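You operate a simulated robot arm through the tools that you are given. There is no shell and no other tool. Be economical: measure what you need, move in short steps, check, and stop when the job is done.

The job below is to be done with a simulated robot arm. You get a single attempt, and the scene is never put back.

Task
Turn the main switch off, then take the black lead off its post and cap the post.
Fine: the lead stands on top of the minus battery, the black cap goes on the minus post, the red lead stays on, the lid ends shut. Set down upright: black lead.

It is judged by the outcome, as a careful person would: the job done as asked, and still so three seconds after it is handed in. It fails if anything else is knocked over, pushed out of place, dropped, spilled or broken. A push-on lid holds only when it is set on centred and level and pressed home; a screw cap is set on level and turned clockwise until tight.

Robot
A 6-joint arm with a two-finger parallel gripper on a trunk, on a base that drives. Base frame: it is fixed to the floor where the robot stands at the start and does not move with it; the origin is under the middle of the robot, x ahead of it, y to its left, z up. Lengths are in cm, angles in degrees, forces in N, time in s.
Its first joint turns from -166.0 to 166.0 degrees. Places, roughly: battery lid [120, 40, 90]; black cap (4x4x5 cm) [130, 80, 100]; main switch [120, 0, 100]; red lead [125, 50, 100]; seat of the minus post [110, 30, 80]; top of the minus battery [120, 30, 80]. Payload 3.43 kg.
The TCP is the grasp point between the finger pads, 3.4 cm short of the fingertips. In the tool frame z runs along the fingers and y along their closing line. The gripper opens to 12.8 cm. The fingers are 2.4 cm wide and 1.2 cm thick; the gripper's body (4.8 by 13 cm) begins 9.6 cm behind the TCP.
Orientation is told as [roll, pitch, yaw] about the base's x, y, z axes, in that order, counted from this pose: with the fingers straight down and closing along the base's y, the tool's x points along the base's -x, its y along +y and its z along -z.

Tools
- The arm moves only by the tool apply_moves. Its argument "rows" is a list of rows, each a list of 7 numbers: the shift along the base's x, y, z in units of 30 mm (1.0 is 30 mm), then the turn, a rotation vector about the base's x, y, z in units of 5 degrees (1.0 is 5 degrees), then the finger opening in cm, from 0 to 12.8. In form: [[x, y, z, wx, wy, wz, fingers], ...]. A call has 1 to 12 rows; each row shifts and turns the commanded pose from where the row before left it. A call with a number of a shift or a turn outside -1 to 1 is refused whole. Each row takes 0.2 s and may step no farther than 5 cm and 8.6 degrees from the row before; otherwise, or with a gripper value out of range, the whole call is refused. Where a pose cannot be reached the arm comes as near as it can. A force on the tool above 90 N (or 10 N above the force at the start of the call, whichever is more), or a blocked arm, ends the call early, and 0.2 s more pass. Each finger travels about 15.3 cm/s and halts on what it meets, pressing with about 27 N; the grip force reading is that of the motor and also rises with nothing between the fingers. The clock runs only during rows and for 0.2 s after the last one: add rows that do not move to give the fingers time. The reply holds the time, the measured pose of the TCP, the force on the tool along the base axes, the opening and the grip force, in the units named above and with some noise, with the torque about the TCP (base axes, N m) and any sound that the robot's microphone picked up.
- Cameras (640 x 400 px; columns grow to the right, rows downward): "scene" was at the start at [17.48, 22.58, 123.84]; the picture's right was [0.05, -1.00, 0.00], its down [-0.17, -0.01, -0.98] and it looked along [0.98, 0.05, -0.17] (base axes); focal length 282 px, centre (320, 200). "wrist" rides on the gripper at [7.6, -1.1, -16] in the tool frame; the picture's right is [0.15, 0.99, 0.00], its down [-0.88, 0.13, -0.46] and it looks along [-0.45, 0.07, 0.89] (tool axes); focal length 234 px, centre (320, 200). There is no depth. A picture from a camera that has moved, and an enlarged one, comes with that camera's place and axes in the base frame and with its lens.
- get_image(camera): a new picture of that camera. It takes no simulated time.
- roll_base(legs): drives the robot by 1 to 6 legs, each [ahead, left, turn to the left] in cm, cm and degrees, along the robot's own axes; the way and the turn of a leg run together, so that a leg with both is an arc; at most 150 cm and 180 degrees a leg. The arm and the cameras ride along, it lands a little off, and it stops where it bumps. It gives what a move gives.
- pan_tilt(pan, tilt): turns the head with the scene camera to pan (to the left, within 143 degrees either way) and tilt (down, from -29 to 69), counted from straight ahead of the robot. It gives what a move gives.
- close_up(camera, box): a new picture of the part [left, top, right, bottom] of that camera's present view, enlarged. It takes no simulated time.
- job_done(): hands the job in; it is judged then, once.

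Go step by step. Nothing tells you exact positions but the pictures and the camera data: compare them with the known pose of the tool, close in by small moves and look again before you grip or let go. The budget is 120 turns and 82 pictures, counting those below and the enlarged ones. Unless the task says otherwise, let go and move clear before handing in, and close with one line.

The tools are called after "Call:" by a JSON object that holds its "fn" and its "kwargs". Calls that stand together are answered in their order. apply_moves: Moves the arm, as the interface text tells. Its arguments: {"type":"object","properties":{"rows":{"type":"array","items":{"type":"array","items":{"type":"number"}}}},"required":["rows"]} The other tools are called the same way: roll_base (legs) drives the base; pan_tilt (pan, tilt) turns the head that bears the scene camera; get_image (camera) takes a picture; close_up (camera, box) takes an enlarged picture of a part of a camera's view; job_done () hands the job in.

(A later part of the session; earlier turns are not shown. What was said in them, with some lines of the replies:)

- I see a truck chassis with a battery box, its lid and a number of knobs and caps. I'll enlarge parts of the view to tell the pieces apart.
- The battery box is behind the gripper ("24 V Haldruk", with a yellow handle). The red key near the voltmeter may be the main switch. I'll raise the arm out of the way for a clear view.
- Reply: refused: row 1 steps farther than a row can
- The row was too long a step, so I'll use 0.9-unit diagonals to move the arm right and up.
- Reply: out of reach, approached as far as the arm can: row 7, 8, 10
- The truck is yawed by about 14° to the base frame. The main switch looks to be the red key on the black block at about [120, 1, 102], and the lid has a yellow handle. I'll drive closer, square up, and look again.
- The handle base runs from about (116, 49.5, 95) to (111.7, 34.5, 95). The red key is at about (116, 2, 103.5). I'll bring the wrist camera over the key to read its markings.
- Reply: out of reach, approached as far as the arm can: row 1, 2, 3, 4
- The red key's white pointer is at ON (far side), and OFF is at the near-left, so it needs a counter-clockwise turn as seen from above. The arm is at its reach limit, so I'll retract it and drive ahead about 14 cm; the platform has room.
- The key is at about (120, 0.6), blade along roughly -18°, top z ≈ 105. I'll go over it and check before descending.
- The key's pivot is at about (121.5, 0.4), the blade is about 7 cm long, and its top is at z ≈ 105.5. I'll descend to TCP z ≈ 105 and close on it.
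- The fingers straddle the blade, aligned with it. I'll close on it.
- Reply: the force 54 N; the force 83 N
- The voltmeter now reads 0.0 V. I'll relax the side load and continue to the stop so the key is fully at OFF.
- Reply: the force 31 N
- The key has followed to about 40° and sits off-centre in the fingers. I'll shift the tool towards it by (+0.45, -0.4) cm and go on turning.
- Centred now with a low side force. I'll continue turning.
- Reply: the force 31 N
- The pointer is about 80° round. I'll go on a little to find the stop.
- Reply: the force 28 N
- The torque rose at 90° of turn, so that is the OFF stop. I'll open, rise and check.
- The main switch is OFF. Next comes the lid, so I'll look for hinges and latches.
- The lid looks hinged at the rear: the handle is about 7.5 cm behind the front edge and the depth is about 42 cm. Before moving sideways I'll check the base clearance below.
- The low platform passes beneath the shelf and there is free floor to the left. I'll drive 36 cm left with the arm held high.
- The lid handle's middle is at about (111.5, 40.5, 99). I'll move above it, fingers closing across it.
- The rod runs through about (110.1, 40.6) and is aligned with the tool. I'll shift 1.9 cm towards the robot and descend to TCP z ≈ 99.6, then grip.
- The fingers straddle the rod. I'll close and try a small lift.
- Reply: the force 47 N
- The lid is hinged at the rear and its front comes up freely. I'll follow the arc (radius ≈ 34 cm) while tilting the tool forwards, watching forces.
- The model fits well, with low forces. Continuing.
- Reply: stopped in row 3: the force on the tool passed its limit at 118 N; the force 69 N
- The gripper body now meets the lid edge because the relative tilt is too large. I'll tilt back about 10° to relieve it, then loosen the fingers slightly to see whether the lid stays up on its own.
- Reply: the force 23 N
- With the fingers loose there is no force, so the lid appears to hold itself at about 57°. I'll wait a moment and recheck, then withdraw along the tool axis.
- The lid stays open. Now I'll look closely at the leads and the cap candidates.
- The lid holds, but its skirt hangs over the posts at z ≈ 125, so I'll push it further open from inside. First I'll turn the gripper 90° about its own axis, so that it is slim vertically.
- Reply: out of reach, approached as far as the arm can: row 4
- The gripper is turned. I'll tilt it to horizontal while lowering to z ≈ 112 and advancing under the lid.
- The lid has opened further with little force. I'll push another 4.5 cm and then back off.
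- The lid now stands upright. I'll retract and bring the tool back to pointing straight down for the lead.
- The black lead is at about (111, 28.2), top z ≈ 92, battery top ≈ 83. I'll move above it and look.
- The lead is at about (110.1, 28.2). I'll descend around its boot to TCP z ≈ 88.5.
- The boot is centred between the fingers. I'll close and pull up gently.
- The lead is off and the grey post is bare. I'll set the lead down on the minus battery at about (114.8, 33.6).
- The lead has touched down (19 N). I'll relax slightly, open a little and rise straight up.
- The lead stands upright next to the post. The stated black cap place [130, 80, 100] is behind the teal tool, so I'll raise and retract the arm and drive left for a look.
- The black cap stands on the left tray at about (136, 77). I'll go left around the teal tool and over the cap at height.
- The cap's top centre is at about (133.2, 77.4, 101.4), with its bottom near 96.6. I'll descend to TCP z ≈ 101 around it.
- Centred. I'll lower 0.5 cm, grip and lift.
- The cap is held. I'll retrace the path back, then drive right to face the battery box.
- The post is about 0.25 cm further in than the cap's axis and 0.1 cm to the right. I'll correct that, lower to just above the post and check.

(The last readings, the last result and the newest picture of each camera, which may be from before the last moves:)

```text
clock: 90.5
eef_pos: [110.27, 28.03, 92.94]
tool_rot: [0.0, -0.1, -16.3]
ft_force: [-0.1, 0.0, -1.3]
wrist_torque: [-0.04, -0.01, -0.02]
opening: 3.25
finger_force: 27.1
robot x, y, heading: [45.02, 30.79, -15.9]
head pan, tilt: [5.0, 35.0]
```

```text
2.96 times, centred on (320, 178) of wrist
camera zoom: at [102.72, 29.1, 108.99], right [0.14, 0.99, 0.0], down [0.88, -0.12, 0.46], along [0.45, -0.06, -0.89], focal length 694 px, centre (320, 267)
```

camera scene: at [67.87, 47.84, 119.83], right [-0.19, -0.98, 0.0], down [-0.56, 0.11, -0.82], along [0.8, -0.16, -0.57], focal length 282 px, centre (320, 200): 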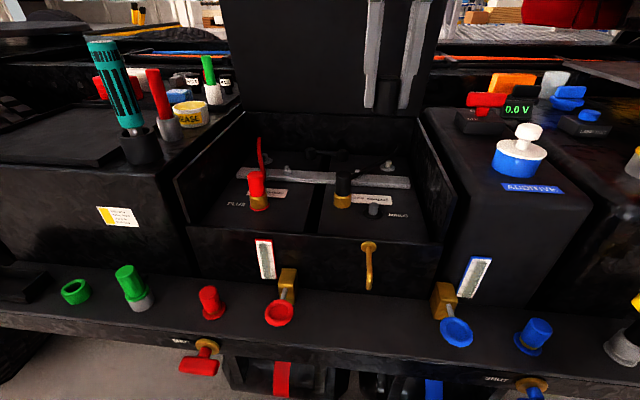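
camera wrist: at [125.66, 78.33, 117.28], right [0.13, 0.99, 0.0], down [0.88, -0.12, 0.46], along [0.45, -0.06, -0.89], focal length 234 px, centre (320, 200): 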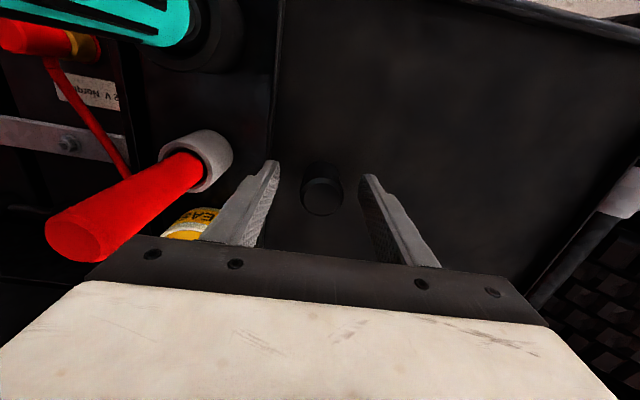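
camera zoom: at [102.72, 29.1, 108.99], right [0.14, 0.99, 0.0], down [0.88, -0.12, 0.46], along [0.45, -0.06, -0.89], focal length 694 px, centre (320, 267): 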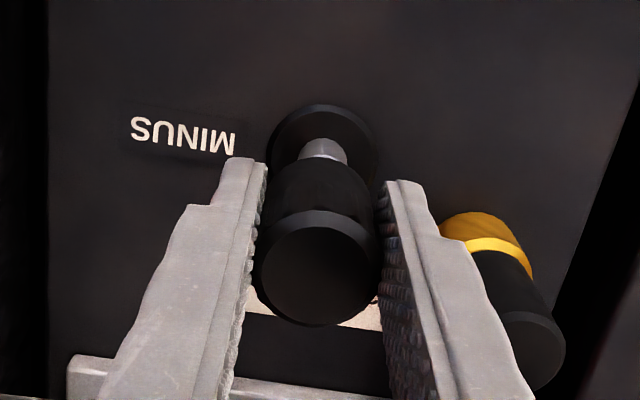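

The cap is about 0.35 cm too far right laterally, while the depth is good. I'll correct that and look once more.

Call:
{"fn": "apply_moves", "kwargs": {"rows": [[0.032, 0.112, 0, 0, 0, 0, 2], [0, 0, 0, 0, 0, 0, 2], [0, 0, 0, 0, 0, 0, 2]]}}

Call:
{"fn": "close_up", "kwargs": {"camera": "scene", "box": [350, 170, 410, 230]}}

Call:
{"fn": "close_up", "kwargs": {"camera": "wrist", "box": [280, 125, 370, 230]}}

```text
clock: 91.3
eef_pos: [110.35, 28.45, 93.07]
tool_rot: [0.0, 0.0, -16.1]
ft_force: [-0.5, 0.1, -1.1]
wrist_torque: [0.0, -0.01, -0.04]
opening: 3.26
finger_force: 27.5
robot x, y, heading: [45.41, 30.52, -16.0]
head pan, tilt: [5.0, 35.0]
```

```text
6.67 times, centred on (380, 200) of scene
camera zoom: at [67.88, 47.84, 119.83], right [-0.19, -0.98, 0.0], down [-0.56, 0.11, -0.82], along [0.8, -0.16, -0.57], focal length 1883 px, centre (-80, 200)
```

zoom: 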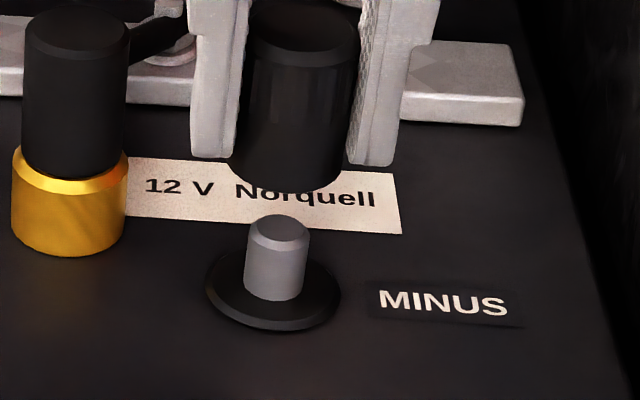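

```text
3.81 times, centred on (325, 178) of wrist
camera zoom: at [102.77, 29.44, 109.02], right [0.14, 0.99, 0.0], down [0.88, -0.12, 0.46], along [0.45, -0.06, -0.89], focal length 892 px, centre (301, 286)
```

zoom: 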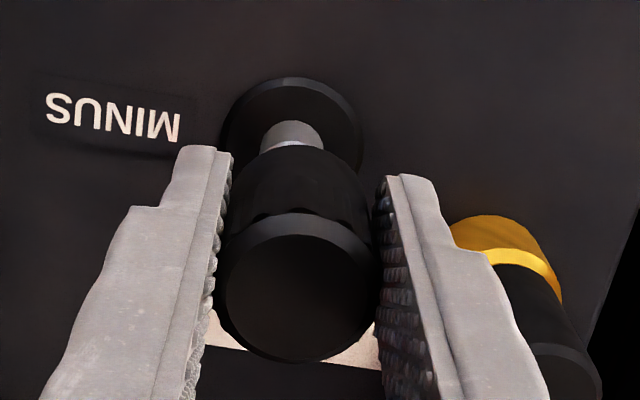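

Both views agree to within about 0.1–0.2 cm. I'll lower over the post, watching the force.

Call:
{"fn": "apply_moves", "kwargs": {"rows": [[0, 0, -0.3, 0, 0, 0, 2], [0, 0, -0.2, 0, 0, 0, 2], [0, 0, -0.15, 0, 0, 0, 2], [0, 0, -0.15, 0, 0, 0, 2], [0, 0, 0, 0, 0, 0, 2]]}}

```text
clock: 92.5
eef_pos: [110.51, 28.47, 90.63]
tool_rot: [0.0, 0.0, -16.3]
ft_force: [0.7, 0.1, -0.8]
wrist_torque: [0.0, 0.02, 0.0]
opening: 3.3
finger_force: 27.2
robot x, y, heading: [44.97, 30.4, -16.2]
head pan, tilt: [5.0, 35.0]
```

Call:
{"fn": "apply_moves", "kwargs": {"rows": [[0, 0, -0.15, 0, 0, 0, 2], [0, 0, -0.15, 0, 0, 0, 2], [0, 0, -0.15, 0, 0, 0, 2], [0, 0, 0, 0, 0, 0, 2]]}}

```text
clock: 93.5
eef_pos: [110.39, 28.38, 89.41]
tool_rot: [-0.1, 0.0, -16.3]
ft_force: [-0.1, -0.1, -0.4]
wrist_torque: [-0.01, -0.03, 0.01]
opening: 3.25
finger_force: 26.4
robot x, y, heading: [45.41, 30.57, -16.2]
head pan, tilt: [5.0, 35.0]
```

Call:
{"fn": "apply_moves", "kwargs": {"rows": [[0, 0, -0.1, 0, 0, 0, 2], [0, 0, -0.1, 0, 0, 0, 2], [0, 0, -0.1, 0, 0, 0, 2], [0, 0, 0, 0, 0, 0, 2]]}}

Call:
{"fn": "close_up", "kwargs": {"camera": "scene", "box": [340, 150, 420, 230]}}

```text
clock: 94.5
eef_pos: [110.39, 28.48, 88.61]
tool_rot: [0.1, -0.1, -16.4]
ft_force: [1.7, -5.7, 18.6]
wrist_torque: [-0.22, -0.05, 0.04]
opening: 3.27
finger_force: 27.5
robot x, y, heading: [45.15, 30.62, -15.9]
head pan, tilt: [5.0, 35.0]
```

```text
5.00 times, centred on (380, 190) of scene
camera zoom: at [67.84, 47.82, 119.84], right [-0.19, -0.98, 0.0], down [-0.56, 0.11, -0.82], along [0.8, -0.16, -0.57], focal length 1412 px, centre (20, 250)
```

zoom: 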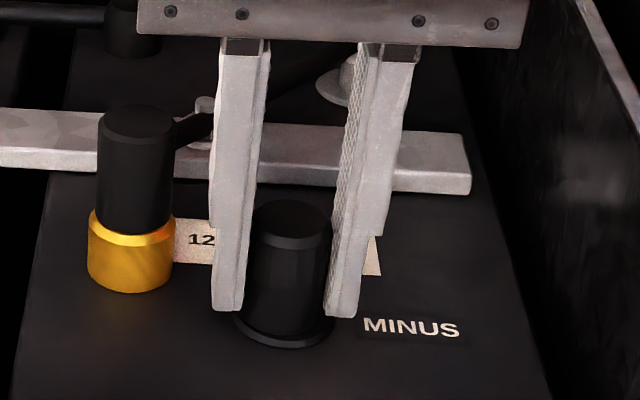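

The cap sits over the post and is meeting resistance. I'll press it home.

Call:
{"fn": "apply_moves", "kwargs": {"rows": [[0, 0, -0.07, 0, 0, 0, 2], [0, 0, -0.06, 0, 0, 0, 2], [0, 0, 0, 0, 0, 0, 2]]}}

```text
clock: 95.3
eef_pos: [110.29, 28.53, 87.95]
tool_rot: [0.1, 0.1, -16.3]
ft_force: [-4.5, -9.7, 7.6]
wrist_torque: [-0.2, 0.09, -0.05]
opening: 3.27
finger_force: 27.4
robot x, y, heading: [45.14, 30.88, -15.9]
head pan, tilt: [5.0, 35.0]
```

It slid further in. I'll keep pressing until a firm stop.

Call:
{"fn": "apply_moves", "kwargs": {"rows": [[0, 0, -0.07, 0, 0, 0, 2], [0, 0, -0.07, 0, 0, 0, 2], [0, 0, 0, 0, 0, 0, 2]]}}

```text
clock: 96.1
eef_pos: [110.38, 28.46, 87.77]
tool_rot: [0.0, -0.1, -16.3]
ft_force: [-2.7, -7.1, 46.6]
wrist_torque: [-0.94, 0.45, 0.15]
opening: 3.27
finger_force: 27.1
robot x, y, heading: [45.33, 30.52, -16.0]
head pan, tilt: [5.0, 35.0]
```

Call:
{"fn": "apply_moves", "kwargs": {"rows": [[0, 0, -0.06, 0, 0, 0, 2], [0, 0, 0, 0, 0, 0, 2]]}}

```text
clock: 96.7
eef_pos: [110.23, 28.52, 87.77]
tool_rot: [0.2, -0.4, -16.3]
ft_force: [-1.1, -11.0, 87.3]
wrist_torque: [-1.84, 0.52, 0.4]
opening: 3.29
finger_force: 27.1
robot x, y, heading: [45.26, 30.74, -16.1]
head pan, tilt: [5.0, 35.0]
```

There is a firm stop at 87 N, so the cap is home. I'll relax, open slightly and rise.

Call:
{"fn": "apply_moves", "kwargs": {"rows": [[0, 0, 0.12, 0, 0, 0, 2], [0, 0, 0, 0, 0, 0, 4], [0, 0, 0, 0, 0, 0, 4.8], [0, 0, 0.5, 0, 0, 0, 4.8], [0, 0, 1, 0, 0, 0, 4.8], [0, 0, 1, 0, 0, 0, 4.8], [0, 0, 1, 0, 0, 0, 4.8], [-0.5, 0, 1, 0, 0, 0, 4.8], [-0.8, 0.2, 0.9, 0, 0, 0, 4.8], [-0.9, 0.2, 0.9, 0, 0, 0, 4.8]]}}

Call:
{"fn": "close_up", "kwargs": {"camera": "scene", "box": [200, 80, 440, 240]}}

```text
clock: 98.9
eef_pos: [103.84, 29.56, 106.63]
tool_rot: [0.0, 0.2, -16.4]
ft_force: [0.6, 0.2, -0.2]
wrist_torque: [-0.03, 0.03, -0.01]
opening: 4.83
finger_force: 0.1
robot x, y, heading: [45.2, 30.3, -16.1]
head pan, tilt: [5.0, 35.0]
```

```text
2.50 times, centred on (320, 160) of scene
camera zoom: at [67.9, 47.85, 119.83], right [-0.19, -0.98, 0.0], down [-0.56, 0.11, -0.82], along [0.8, -0.16, -0.57], focal length 706 px, centre (320, 300)
```

zoom: 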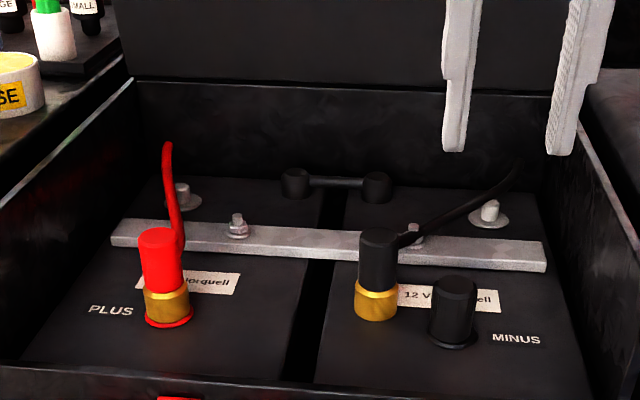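

The cap is on the minus post, the black lead stands upright and the red lead is still on. To close the lid I'll bring closed fingers over its front edge from above, so I'll raise and tilt forwards first.

Call:
{"fn": "apply_moves", "kwargs": {"rows": [[-0.096, 0.389, 0.9, -0.277, -0.961, 0, 0.6], [-0.096, 0.389, 0.9, -0.277, -0.961, 0, 0.6], [-0.096, 0.389, 0.9, -0.277, -0.961, 0, 0.6], [-0.096, 0.389, 0.9, -0.277, -0.961, 0, 0.6], [-0.096, 0.389, 0.9, -0.277, -0.961, 0, 0.6], [-0.096, 0.389, 0.9, -0.277, -0.961, 0, 0.6], [-0.096, 0.389, 0.9, -0.277, -0.961, 0, 0.6], [-0.096, 0.389, 0.9, -0.277, -0.961, 0, 0.6], [-0.096, 0.389, 0.9, -0.277, -0.961, 0, 0.6], [-0.096, 0.389, 0.9, -0.277, -0.961, 0, 0.6], [-0.096, 0.389, 0.9, -0.277, -0.961, 0, 0.6], [-0.096, 0.389, 1, -0.277, -0.961, 0, 0.6]]}}

Call:
{"fn": "pan_tilt", "kwargs": {"pan": 5, "tilt": 2}}

Call:
{"fn": "get_image", "kwargs": {"camera": "scene"}}

```text
clock: 101.5
eef_pos: [100.29, 43.58, 139.54]
tool_rot: [0.5, -60.0, -16.5]
ft_force: [0.0, 0.0, 0.2]
wrist_torque: [0.02, 0.0, 0.04]
opening: 0.59
finger_force: 0.0
robot x, y, heading: [45.18, 30.51, -16.1]
head pan, tilt: [5.0, 35.0]
```

```text
clock: 102.5
eef_pos: [100.13, 43.5, 139.5]
tool_rot: [0.3, -59.9, -16.3]
ft_force: [0.3, -1.2, 0.1]
wrist_torque: [-0.01, -0.01, 0.03]
opening: 0.58
finger_force: 0.1
robot x, y, heading: [45.62, 30.9, -16.4]
head pan, tilt: [5.0, 2.0]
```

```text
10 pictures are left
camera scene: at [68.15, 47.79, 125.12], right [-0.19, -0.98, 0.0], down [-0.04, 0.01, -1.0], along [0.98, -0.19, -0.04], focal length 282 px, centre (320, 200)
```

scene: 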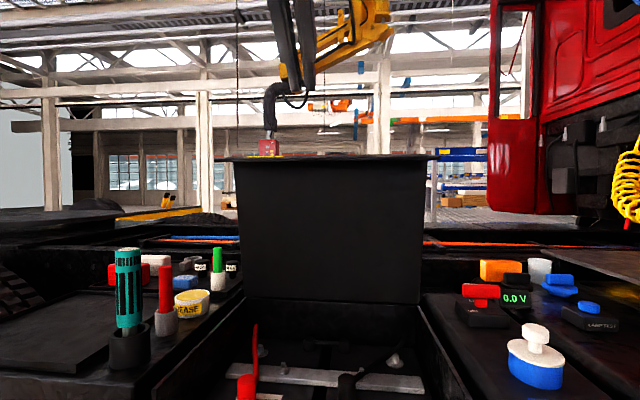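

The lid stands at about 80°, with its front skirt's free edge at u ≈ 17.5, z ≈ 131.5. I'll move the fingers over it.

Call:
{"fn": "apply_moves", "kwargs": {"rows": [[0.96, -0.277, 0, 0, 0, 0, 0.6], [0.96, -0.277, 0, 0, 0, 0, 0.6], [0.96, -0.277, 0, 0, 0, 0, 0.6], [0.96, -0.277, 0, 0, 0, 0, 0.6], [0.96, -0.277, 0, 0, 0, 0, 0.6], [0.96, -0.277, 0, 0, 0, 0, 0.6], [0.96, -0.277, 0, 0, 0, 0, 0.6], [0.96, -0.277, 0, 0, 0, 0, 0.6], [0.96, -0.277, 0, 0, 0, 0, 0.6]]}}

Call:
{"fn": "get_image", "kwargs": {"camera": "scene"}}

```text
clock: 104.5
eef_pos: [126.09, 36.31, 139.4]
tool_rot: [0.5, -59.9, -16.5]
ft_force: [-0.7, -0.7, 1.1]
wrist_torque: [0.03, -0.01, 0.03]
opening: 0.59
finger_force: 0.1
robot x, y, heading: [45.16, 30.53, -16.1]
head pan, tilt: [5.0, 2.0]
```

```text
9 pictures are left
camera scene: at [68.12, 47.79, 125.14], right [-0.19, -0.98, 0.0], down [-0.03, 0.01, -1.0], along [0.98, -0.19, -0.03], focal length 282 px, centre (320, 200)
```

scene: 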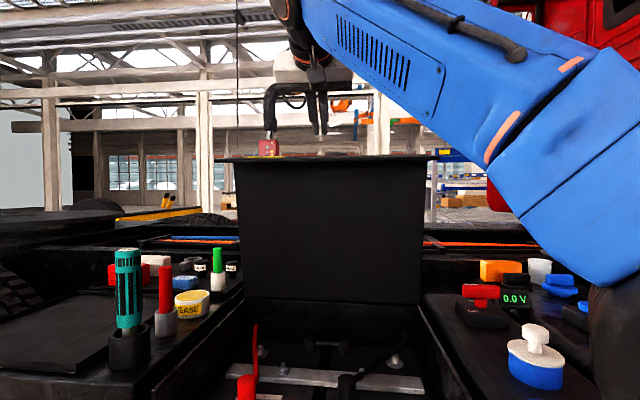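

Call:
{"fn": "apply_moves", "kwargs": {"rows": [[0.7, -0.2, 0, 0, 0, 0, 0.6], [0, 0, -0.6, 0, 0, 0, 0.6], [0, 0, -0.6, 0, 0, 0, 0.6], [-0.3, 0.09, -0.6, 0, 0, 0, 0.6], [-0.6, 0.17, -0.6, 0, 0, 0, 0.6], [-0.9, 0.26, -0.6, 0, 0, 0, 0.6]]}}

Call:
{"fn": "get_image", "kwargs": {"camera": "scene"}}

```text
clock: 105.6
eef_pos: [125.64, 36.31, 134.25]
tool_rot: [2.4, -61.2, -17.8]
ft_force: [-11.0, 5.4, 29.6]
wrist_torque: [-0.21, -0.36, 0.12]
opening: 0.45
finger_force: 0.0
robot x, y, heading: [45.28, 30.77, -16.1]
head pan, tilt: [5.0, 2.0]
stopped in row 5: the force on the tool passed its limit at 107 N (the readings are from after the stop); the commanded pose is now the measured one
```

```text
8 pictures are left
camera scene: at [67.93, 47.88, 125.16], right [-0.19, -0.98, 0.0], down [-0.03, 0.01, -1.0], along [0.98, -0.19, -0.03], focal length 282 px, centre (320, 200)
```

scene: 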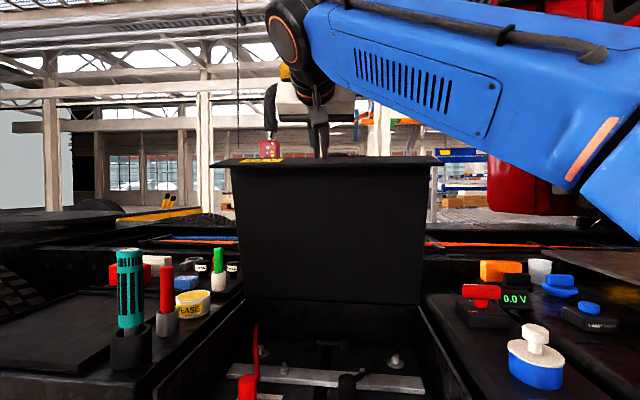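

The fingers are on the skirt and the lid has started moving. I'll follow its arc in slower steps.

Call:
{"fn": "apply_moves", "kwargs": {"rows": [[-0.3, 0.086, -0.25, 0, 0, 0, 0.6], [-0.4, 0.115, -0.25, 0, 0, 0, 0.6], [-0.48, 0.139, -0.28, 0, 0, 0, 0.6], [-0.48, 0.139, -0.28, 0, 0, 0, 0.6], [-0.48, 0.139, -0.3, 0, 0, 0, 0.6]]}}

```text
clock: 106.6
eef_pos: [121.0, 37.57, 131.97]
tool_rot: [3.2, -61.5, -18.5]
ft_force: [-14.5, 8.3, 31.0]
wrist_torque: [-0.14, -0.27, 0.25]
opening: 0.29
finger_force: 0.1
robot x, y, heading: [45.05, 31.01, -16.1]
head pan, tilt: [5.0, 2.0]
stopped in row 4: the force on the tool passed its limit at 92 N (the readings are from after the stop); the commanded pose is now the measured one
```

Call:
{"fn": "apply_moves", "kwargs": {"rows": [[-0.3, 0.086, -0.12, 0, 0, 0, 0.6], [-0.3, 0.086, -0.14, 0, 0, 0, 0.6], [-0.3, 0.086, -0.15, 0, 0, 0, 0.6], [-0.3, 0.086, -0.16, 0, 0, 0, 0.6], [-0.3, 0.086, -0.16, 0, 0, 0, 0.6], [-0.3, 0.086, -0.16, 0, 0, 0, 0.6], [-0.3, 0.086, -0.18, 0, 0, 0, 0.6], [-0.3, 0.086, -0.18, 0, 0, 0, 0.6]]}}

Call:
{"fn": "get_image", "kwargs": {"camera": "scene"}}

```text
clock: 108.4
eef_pos: [114.25, 39.59, 127.78]
tool_rot: [2.8, -61.2, -18.1]
ft_force: [0.0, -0.4, -0.1]
wrist_torque: [-0.01, -0.01, 0.03]
opening: 0.62
finger_force: 0.1
robot x, y, heading: [45.03, 30.51, -16.1]
head pan, tilt: [5.0, 2.0]
```

```text
7 pictures are left
camera scene: at [68.06, 47.88, 125.13], right [-0.19, -0.98, 0.0], down [-0.03, 0.01, -1.0], along [0.98, -0.19, -0.04], focal length 282 px, centre (320, 200)
```

scene: 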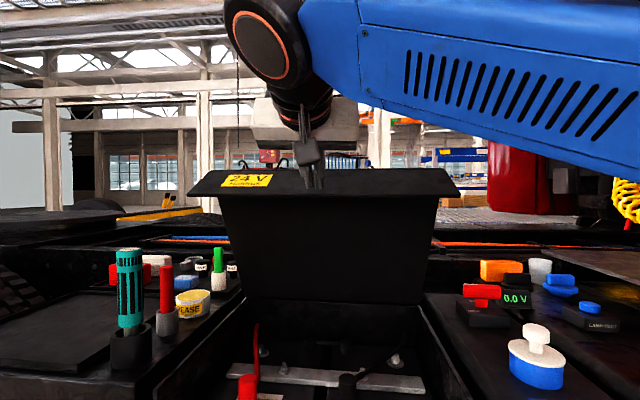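

The lid is at about 57°. The fingers have slid to the skirt's lower edge, so I'll lift over the top edge, hook behind it, and draw it down along its arc.

Call:
{"fn": "apply_moves", "kwargs": {"rows": [[-0.2, 0.06, 0.8, 0, 0, 0, 0.6], [0, 0, 0.8, 0, 0, 0, 0.6], [0, 0, 0.8, 0, 0, 0, 0.6], [0.9, -0.26, 0.1, 0, 0, 0, 0.6], [0.9, -0.26, 0, 0, 0, 0, 0.6], [0.9, -0.26, 0, 0, 0, 0, 0.6], [0, 0, -0.4, 0, 0, 0, 0.6], [0, 0, -0.4, 0, 0, 0, 0.6]]}}

Call:
{"fn": "apply_moves", "kwargs": {"rows": [[-0.2, 0.058, -0.15, 0, 0, 0, 0.6], [-0.28, 0.08, -0.2, 0, 0, 0, 0.6], [-0.28, 0.08, -0.2, 0, 0, 0, 0.6], [-0.28, 0.08, -0.2, 0, 0, 0, 0.6], [-0.28, 0.08, -0.2, 0, 0, 0, 0.6]]}}

Call:
{"fn": "get_image", "kwargs": {"camera": "scene"}}

```text
clock: 110.2
eef_pos: [121.61, 37.52, 132.95]
tool_rot: [2.9, -61.2, -18.1]
ft_force: [0.1, 0.7, -0.4]
wrist_torque: [0.02, 0.03, 0.03]
opening: 0.59
finger_force: 0.1
robot x, y, heading: [44.98, 30.52, -16.3]
head pan, tilt: [5.0, 2.0]
```

```text
clock: 111.4
eef_pos: [117.58, 38.73, 130.09]
tool_rot: [2.9, -61.2, -18.1]
ft_force: [0.7, 0.1, 0.1]
wrist_torque: [-0.03, 0.0, -0.03]
opening: 0.62
finger_force: 0.0
robot x, y, heading: [44.98, 30.55, -16.1]
head pan, tilt: [5.0, 2.0]
```

```text
6 pictures are left
camera scene: at [68.06, 47.89, 125.13], right [-0.19, -0.98, 0.0], down [-0.03, 0.01, -1.0], along [0.98, -0.19, -0.04], focal length 282 px, centre (320, 200)
```

scene: 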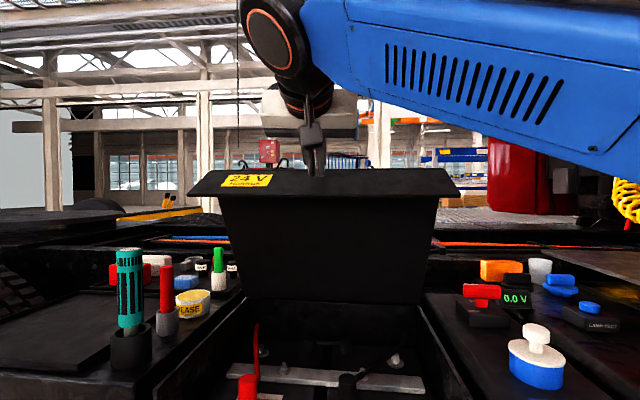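

The tip passed just above the edge. I'll go back over with a steeper tilt, hook about 2.5 cm deeper, then pull.

Call:
{"fn": "apply_moves", "kwargs": {"rows": [[0, 0, 0.9, 0.277, 0.961, 0, 0.6], [0.5, -0.14, 0.3, 0.277, 0.961, 0, 0.6], [0.9, -0.26, 0, 0.277, 0.961, 0, 0.6], [0.4, -0.12, 0, 0, 0, 0, 0.6], [0, 0, -0.6, 0, 0, 0, 0.6], [0, 0, -0.6, 0, 0, 0, 0.6]]}}

Call:
{"fn": "apply_moves", "kwargs": {"rows": [[-0.28, 0.08, -0.15, 0, 0, 0, 0.6], [-0.28, 0.08, -0.18, 0, 0, 0, 0.6], [-0.28, 0.08, -0.2, 0, 0, 0, 0.6], [-0.28, 0.08, -0.2, 0, 0, 0, 0.6]]}}

```text
clock: 112.8
eef_pos: [122.06, 37.02, 132.11]
tool_rot: [3.8, -47.4, -18.2]
ft_force: [-16.4, 13.9, 38.2]
wrist_torque: [-0.04, -0.01, 0.12]
opening: 0.07
finger_force: 0.0
robot x, y, heading: [45.15, 30.34, -15.9]
head pan, tilt: [5.0, 2.0]
stopped in row 6: the force on the tool passed its limit at 110 N (the readings are from after the stop); the commanded pose is now the measured one
```

```text
clock: 113.8
eef_pos: [118.62, 38.08, 129.82]
tool_rot: [3.6, -47.2, -18.2]
ft_force: [-33.4, 23.4, 55.4]
wrist_torque: [0.08, 0.26, 0.02]
opening: 0.02
finger_force: 0.1
robot x, y, heading: [44.91, 30.82, -15.9]
head pan, tilt: [5.0, 2.0]
```

The fingers bear on the lid's top edge and it is moving. I'll continue along the arc at this pace.

Call:
{"fn": "apply_moves", "kwargs": {"rows": [[-0.25, 0.072, -0.2, 0, 0, 0, 0.6], [-0.25, 0.072, -0.2, 0, 0, 0, 0.6], [-0.25, 0.072, -0.2, 0, 0, 0, 0.6], [-0.25, 0.072, -0.21, 0, 0, 0, 0.6], [-0.25, 0.072, -0.22, 0, 0, 0, 0.6], [-0.25, 0.072, -0.22, 0, 0, 0, 0.6], [-0.25, 0.072, -0.23, 0, 0, 0, 0.6]]}}

Call:
{"fn": "get_image", "kwargs": {"camera": "scene"}}

```text
clock: 115.4
eef_pos: [113.76, 39.53, 125.11]
tool_rot: [3.2, -47.0, -18.0]
ft_force: [-26.6, 21.7, 30.2]
wrist_torque: [0.24, 0.34, 0.01]
opening: 0.0
finger_force: 0.0
robot x, y, heading: [44.9, 30.61, -16.1]
head pan, tilt: [5.0, 2.0]
```

```text
5 pictures are left
camera scene: at [67.81, 48.01, 125.16], right [-0.19, -0.98, 0.0], down [-0.03, 0.01, -1.0], along [0.98, -0.19, -0.03], focal length 282 px, centre (320, 200)
```

scene: 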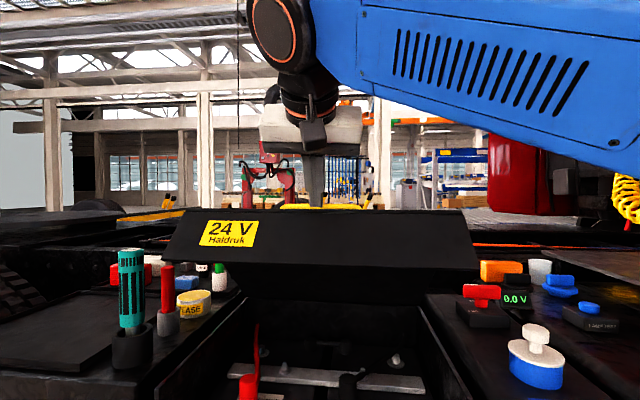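

It works: the lid is at about 44°. I'll reseat the tip about 3 cm behind the edge on the top surface, then go on down.

Call:
{"fn": "apply_moves", "kwargs": {"rows": [[0, 0, 0.6, 0, 0, 0, 0.3], [0.6, -0.17, 0.1, 0, 0, 0, 0.3], [0.6, -0.17, 0, 0, 0, 0, 0.3], [-0.05, 0.015, -0.4, 0, 0, 0, 0.3], [-0.15, 0.043, -0.3, 0, 0, 0, 0.3], [-0.22, 0.063, -0.25, 0, 0, 0, 0.3], [-0.22, 0.063, -0.26, 0, 0, 0, 0.3], [-0.22, 0.063, -0.27, 0, 0, 0, 0.3], [-0.2, 0.058, -0.28, 0, 0, 0, 0.3]]}}

```text
clock: 117.4
eef_pos: [114.12, 39.32, 122.01]
tool_rot: [3.4, -46.9, -18.1]
ft_force: [1.2, 0.1, 2.0]
wrist_torque: [-0.06, -0.07, -0.02]
opening: 0.26
finger_force: 0.1
robot x, y, heading: [44.89, 30.51, -16.0]
head pan, tilt: [5.0, 2.0]
```

Call:
{"fn": "apply_moves", "kwargs": {"rows": [[-0.22, 0.063, -0.3, 0, 0, 0, 0.3], [-0.22, 0.063, -0.3, 0, 0, 0, 0.3], [-0.22, 0.063, -0.31, 0, 0, 0, 0.3], [-0.2, 0.058, -0.32, 0, 0, 0, 0.3], [-0.2, 0.058, -0.33, 0, 0, 0, 0.3]]}}

Call:
{"fn": "get_image", "kwargs": {"camera": "scene"}}

```text
clock: 118.6
eef_pos: [110.98, 40.38, 117.24]
tool_rot: [3.4, -47.0, -18.0]
ft_force: [0.0, -0.1, 1.4]
wrist_torque: [-0.01, -0.02, -0.04]
opening: 0.3
finger_force: 0.0
robot x, y, heading: [45.1, 30.55, -16.1]
head pan, tilt: [5.0, 2.0]
```

```text
4 pictures are left
camera scene: at [67.99, 47.93, 125.13], right [-0.19, -0.98, 0.0], down [-0.03, 0.01, -1.0], along [0.98, -0.19, -0.04], focal length 282 px, centre (320, 200)
```

scene: 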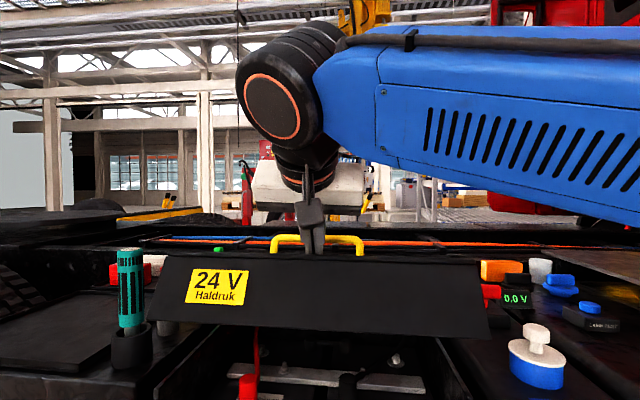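

The lid is at about 33° and following well. Continuing down.

Call:
{"fn": "apply_moves", "kwargs": {"rows": [[-0.2, 0.058, -0.34, 0, 0, 0, 0.3], [-0.2, 0.058, -0.34, 0, 0, 0, 0.3], [-0.18, 0.052, -0.35, 0, 0, 0, 0.3], [-0.18, 0.052, -0.35, 0, 0, 0, 0.3], [-0.16, 0.046, -0.36, 0, 0, 0, 0.3], [-0.15, 0.043, -0.36, 0, 0, 0, 0.3], [-0.14, 0.04, -0.36, 0, 0, 0, 0.3], [-0.13, 0.037, -0.37, 0, 0, 0, 0.3], [-0.12, 0.035, -0.37, 0, 0, 0, 0.3]]}}

Call:
{"fn": "apply_moves", "kwargs": {"rows": [[-0.1, 0.029, -0.36, 0, 0, 0, 0.3], [-0.08, 0.023, -0.36, 0, 0, 0, 0.3], [-0.06, 0.017, -0.36, 0, 0, 0, 0.3], [-0.04, 0.012, -0.36, 0, 0, 0, 0.3], [-0.02, 0.006, -0.36, 0, 0, 0, 0.3], [0, 0, -0.36, 0, 0, 0, 0.3], [0, 0, -0.3, 0, 0, 0, 0.3]]}}

```text
clock: 120.6
eef_pos: [106.56, 41.53, 107.81]
tool_rot: [3.3, -47.0, -17.9]
ft_force: [0.5, 0.0, 0.0]
wrist_torque: [-0.03, -0.04, 0.01]
opening: 0.31
finger_force: 0.0
robot x, y, heading: [45.17, 30.57, -16.3]
head pan, tilt: [5.0, 2.0]
```

```text
clock: 122.2
eef_pos: [105.73, 41.9, 100.32]
tool_rot: [3.5, -47.0, -18.1]
ft_force: [0.3, -0.3, 1.4]
wrist_torque: [-0.03, 0.02, 0.02]
opening: 0.31
finger_force: 0.0
robot x, y, heading: [45.35, 30.68, -16.0]
head pan, tilt: [5.0, 2.0]
```

Call:
{"fn": "apply_moves", "kwargs": {"rows": [[0, 0, -0.25, 0, 0, 0, 0.3], [0, 0, -0.25, 0, 0, 0, 0.3], [0, 0, -0.15, 0, 0, 0, 0.3], [0, 0, -0.1, 0, 0, 0, 0.3], [0, 0, -0.1, 0, 0, 0, 0.3]]}}

```text
clock: 123.0
eef_pos: [105.89, 41.71, 99.15]
tool_rot: [4.6, -47.7, -18.8]
ft_force: [-1.1, -0.2, 18.5]
wrist_torque: [-0.16, -0.29, 0.19]
opening: 0.26
finger_force: 0.1
robot x, y, heading: [45.19, 30.79, -16.1]
head pan, tilt: [5.0, 2.0]
stopped in row 4: the force on the tool passed its limit at 100 N (the readings are from after the stop); the commanded pose is now the measured one
```

A firm stop, so probably shut. I'll look at the lid line.

Call:
{"fn": "apply_moves", "kwargs": {"rows": [[0, 0, 0.5, 0, 0, 0, 0.3], [-0.3, 0.08, 1, 0, 0, 0, 0.3], [-0.5, 0.1, 1, 0, 0, 0, 0.3], [-0.8, 0.23, 1, 0, 0, 0, 0.3], [-0.8, 0.23, 0.8, 0, 0, 0, 0.3], [-0.8, 0.23, 0.5, 0, 0, 0, 0.3]]}}

Call:
{"fn": "pan_tilt", "kwargs": {"pan": 5, "tilt": 35}}

Call:
{"fn": "get_image", "kwargs": {"camera": "scene"}}

```text
clock: 124.5
eef_pos: [96.49, 44.44, 113.35]
tool_rot: [4.2, -47.5, -18.6]
ft_force: [0.4, 0.2, 0.1]
wrist_torque: [0.02, 0.04, 0.01]
opening: 0.3
finger_force: 0.0
robot x, y, heading: [44.59, 30.66, -16.0]
head pan, tilt: [5.0, 2.0]
```

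```text
clock: 125.4
eef_pos: [96.37, 44.42, 113.38]
tool_rot: [4.2, -47.5, -18.7]
ft_force: [0.2, -0.6, 0.3]
wrist_torque: [0.02, -0.02, 0.03]
opening: 0.29
finger_force: 0.1
robot x, y, heading: [44.85, 30.74, -16.1]
head pan, tilt: [5.0, 35.0]
```

```text
3 pictures are left
camera scene: at [67.72, 47.98, 119.84], right [-0.19, -0.98, 0.0], down [-0.56, 0.11, -0.82], along [0.8, -0.16, -0.57], focal length 282 px, centre (320, 200)
```

scene: 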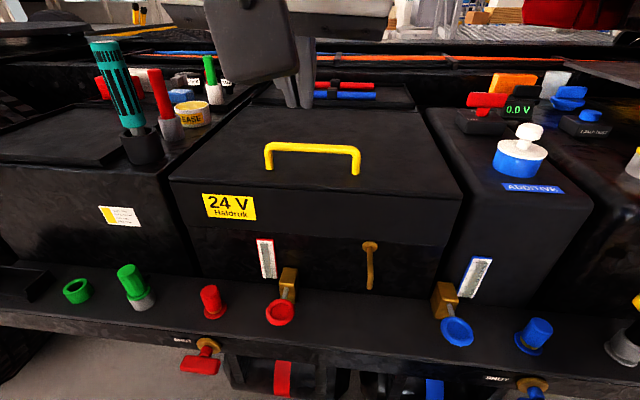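

Call:
{"fn": "close_up", "kwargs": {"camera": "scene", "box": [160, 130, 480, 300]}}

```text
2.00 times, centred on (320, 215) of scene
camera zoom: at [67.72, 47.98, 119.84], right [-0.19, -0.98, 0.0], down [-0.56, 0.11, -0.82], along [0.8, -0.16, -0.57], focal length 565 px, centre (320, 170)
```

zoom: 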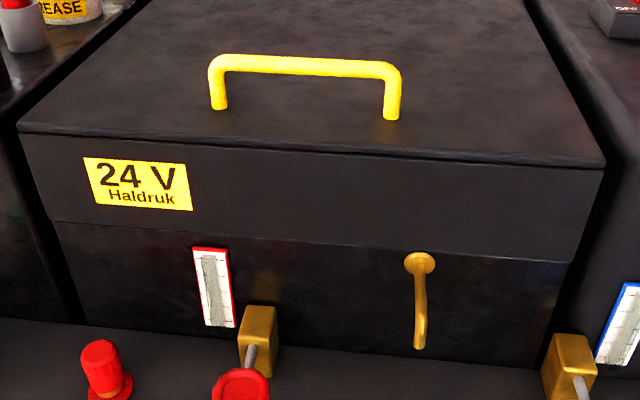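

The lid is shut with its seam flush as at the start, the voltmeter reads 0.0 V, and the arm is clear. I'm handing in.

Call:
{"fn": "job_done", "kwargs": {}}

```text
The job is handed in.
```

The main switch is off, the black lead stands upright on the minus battery, the black cap is pressed home on the minus post, the red lead is still on and the lid is shut.
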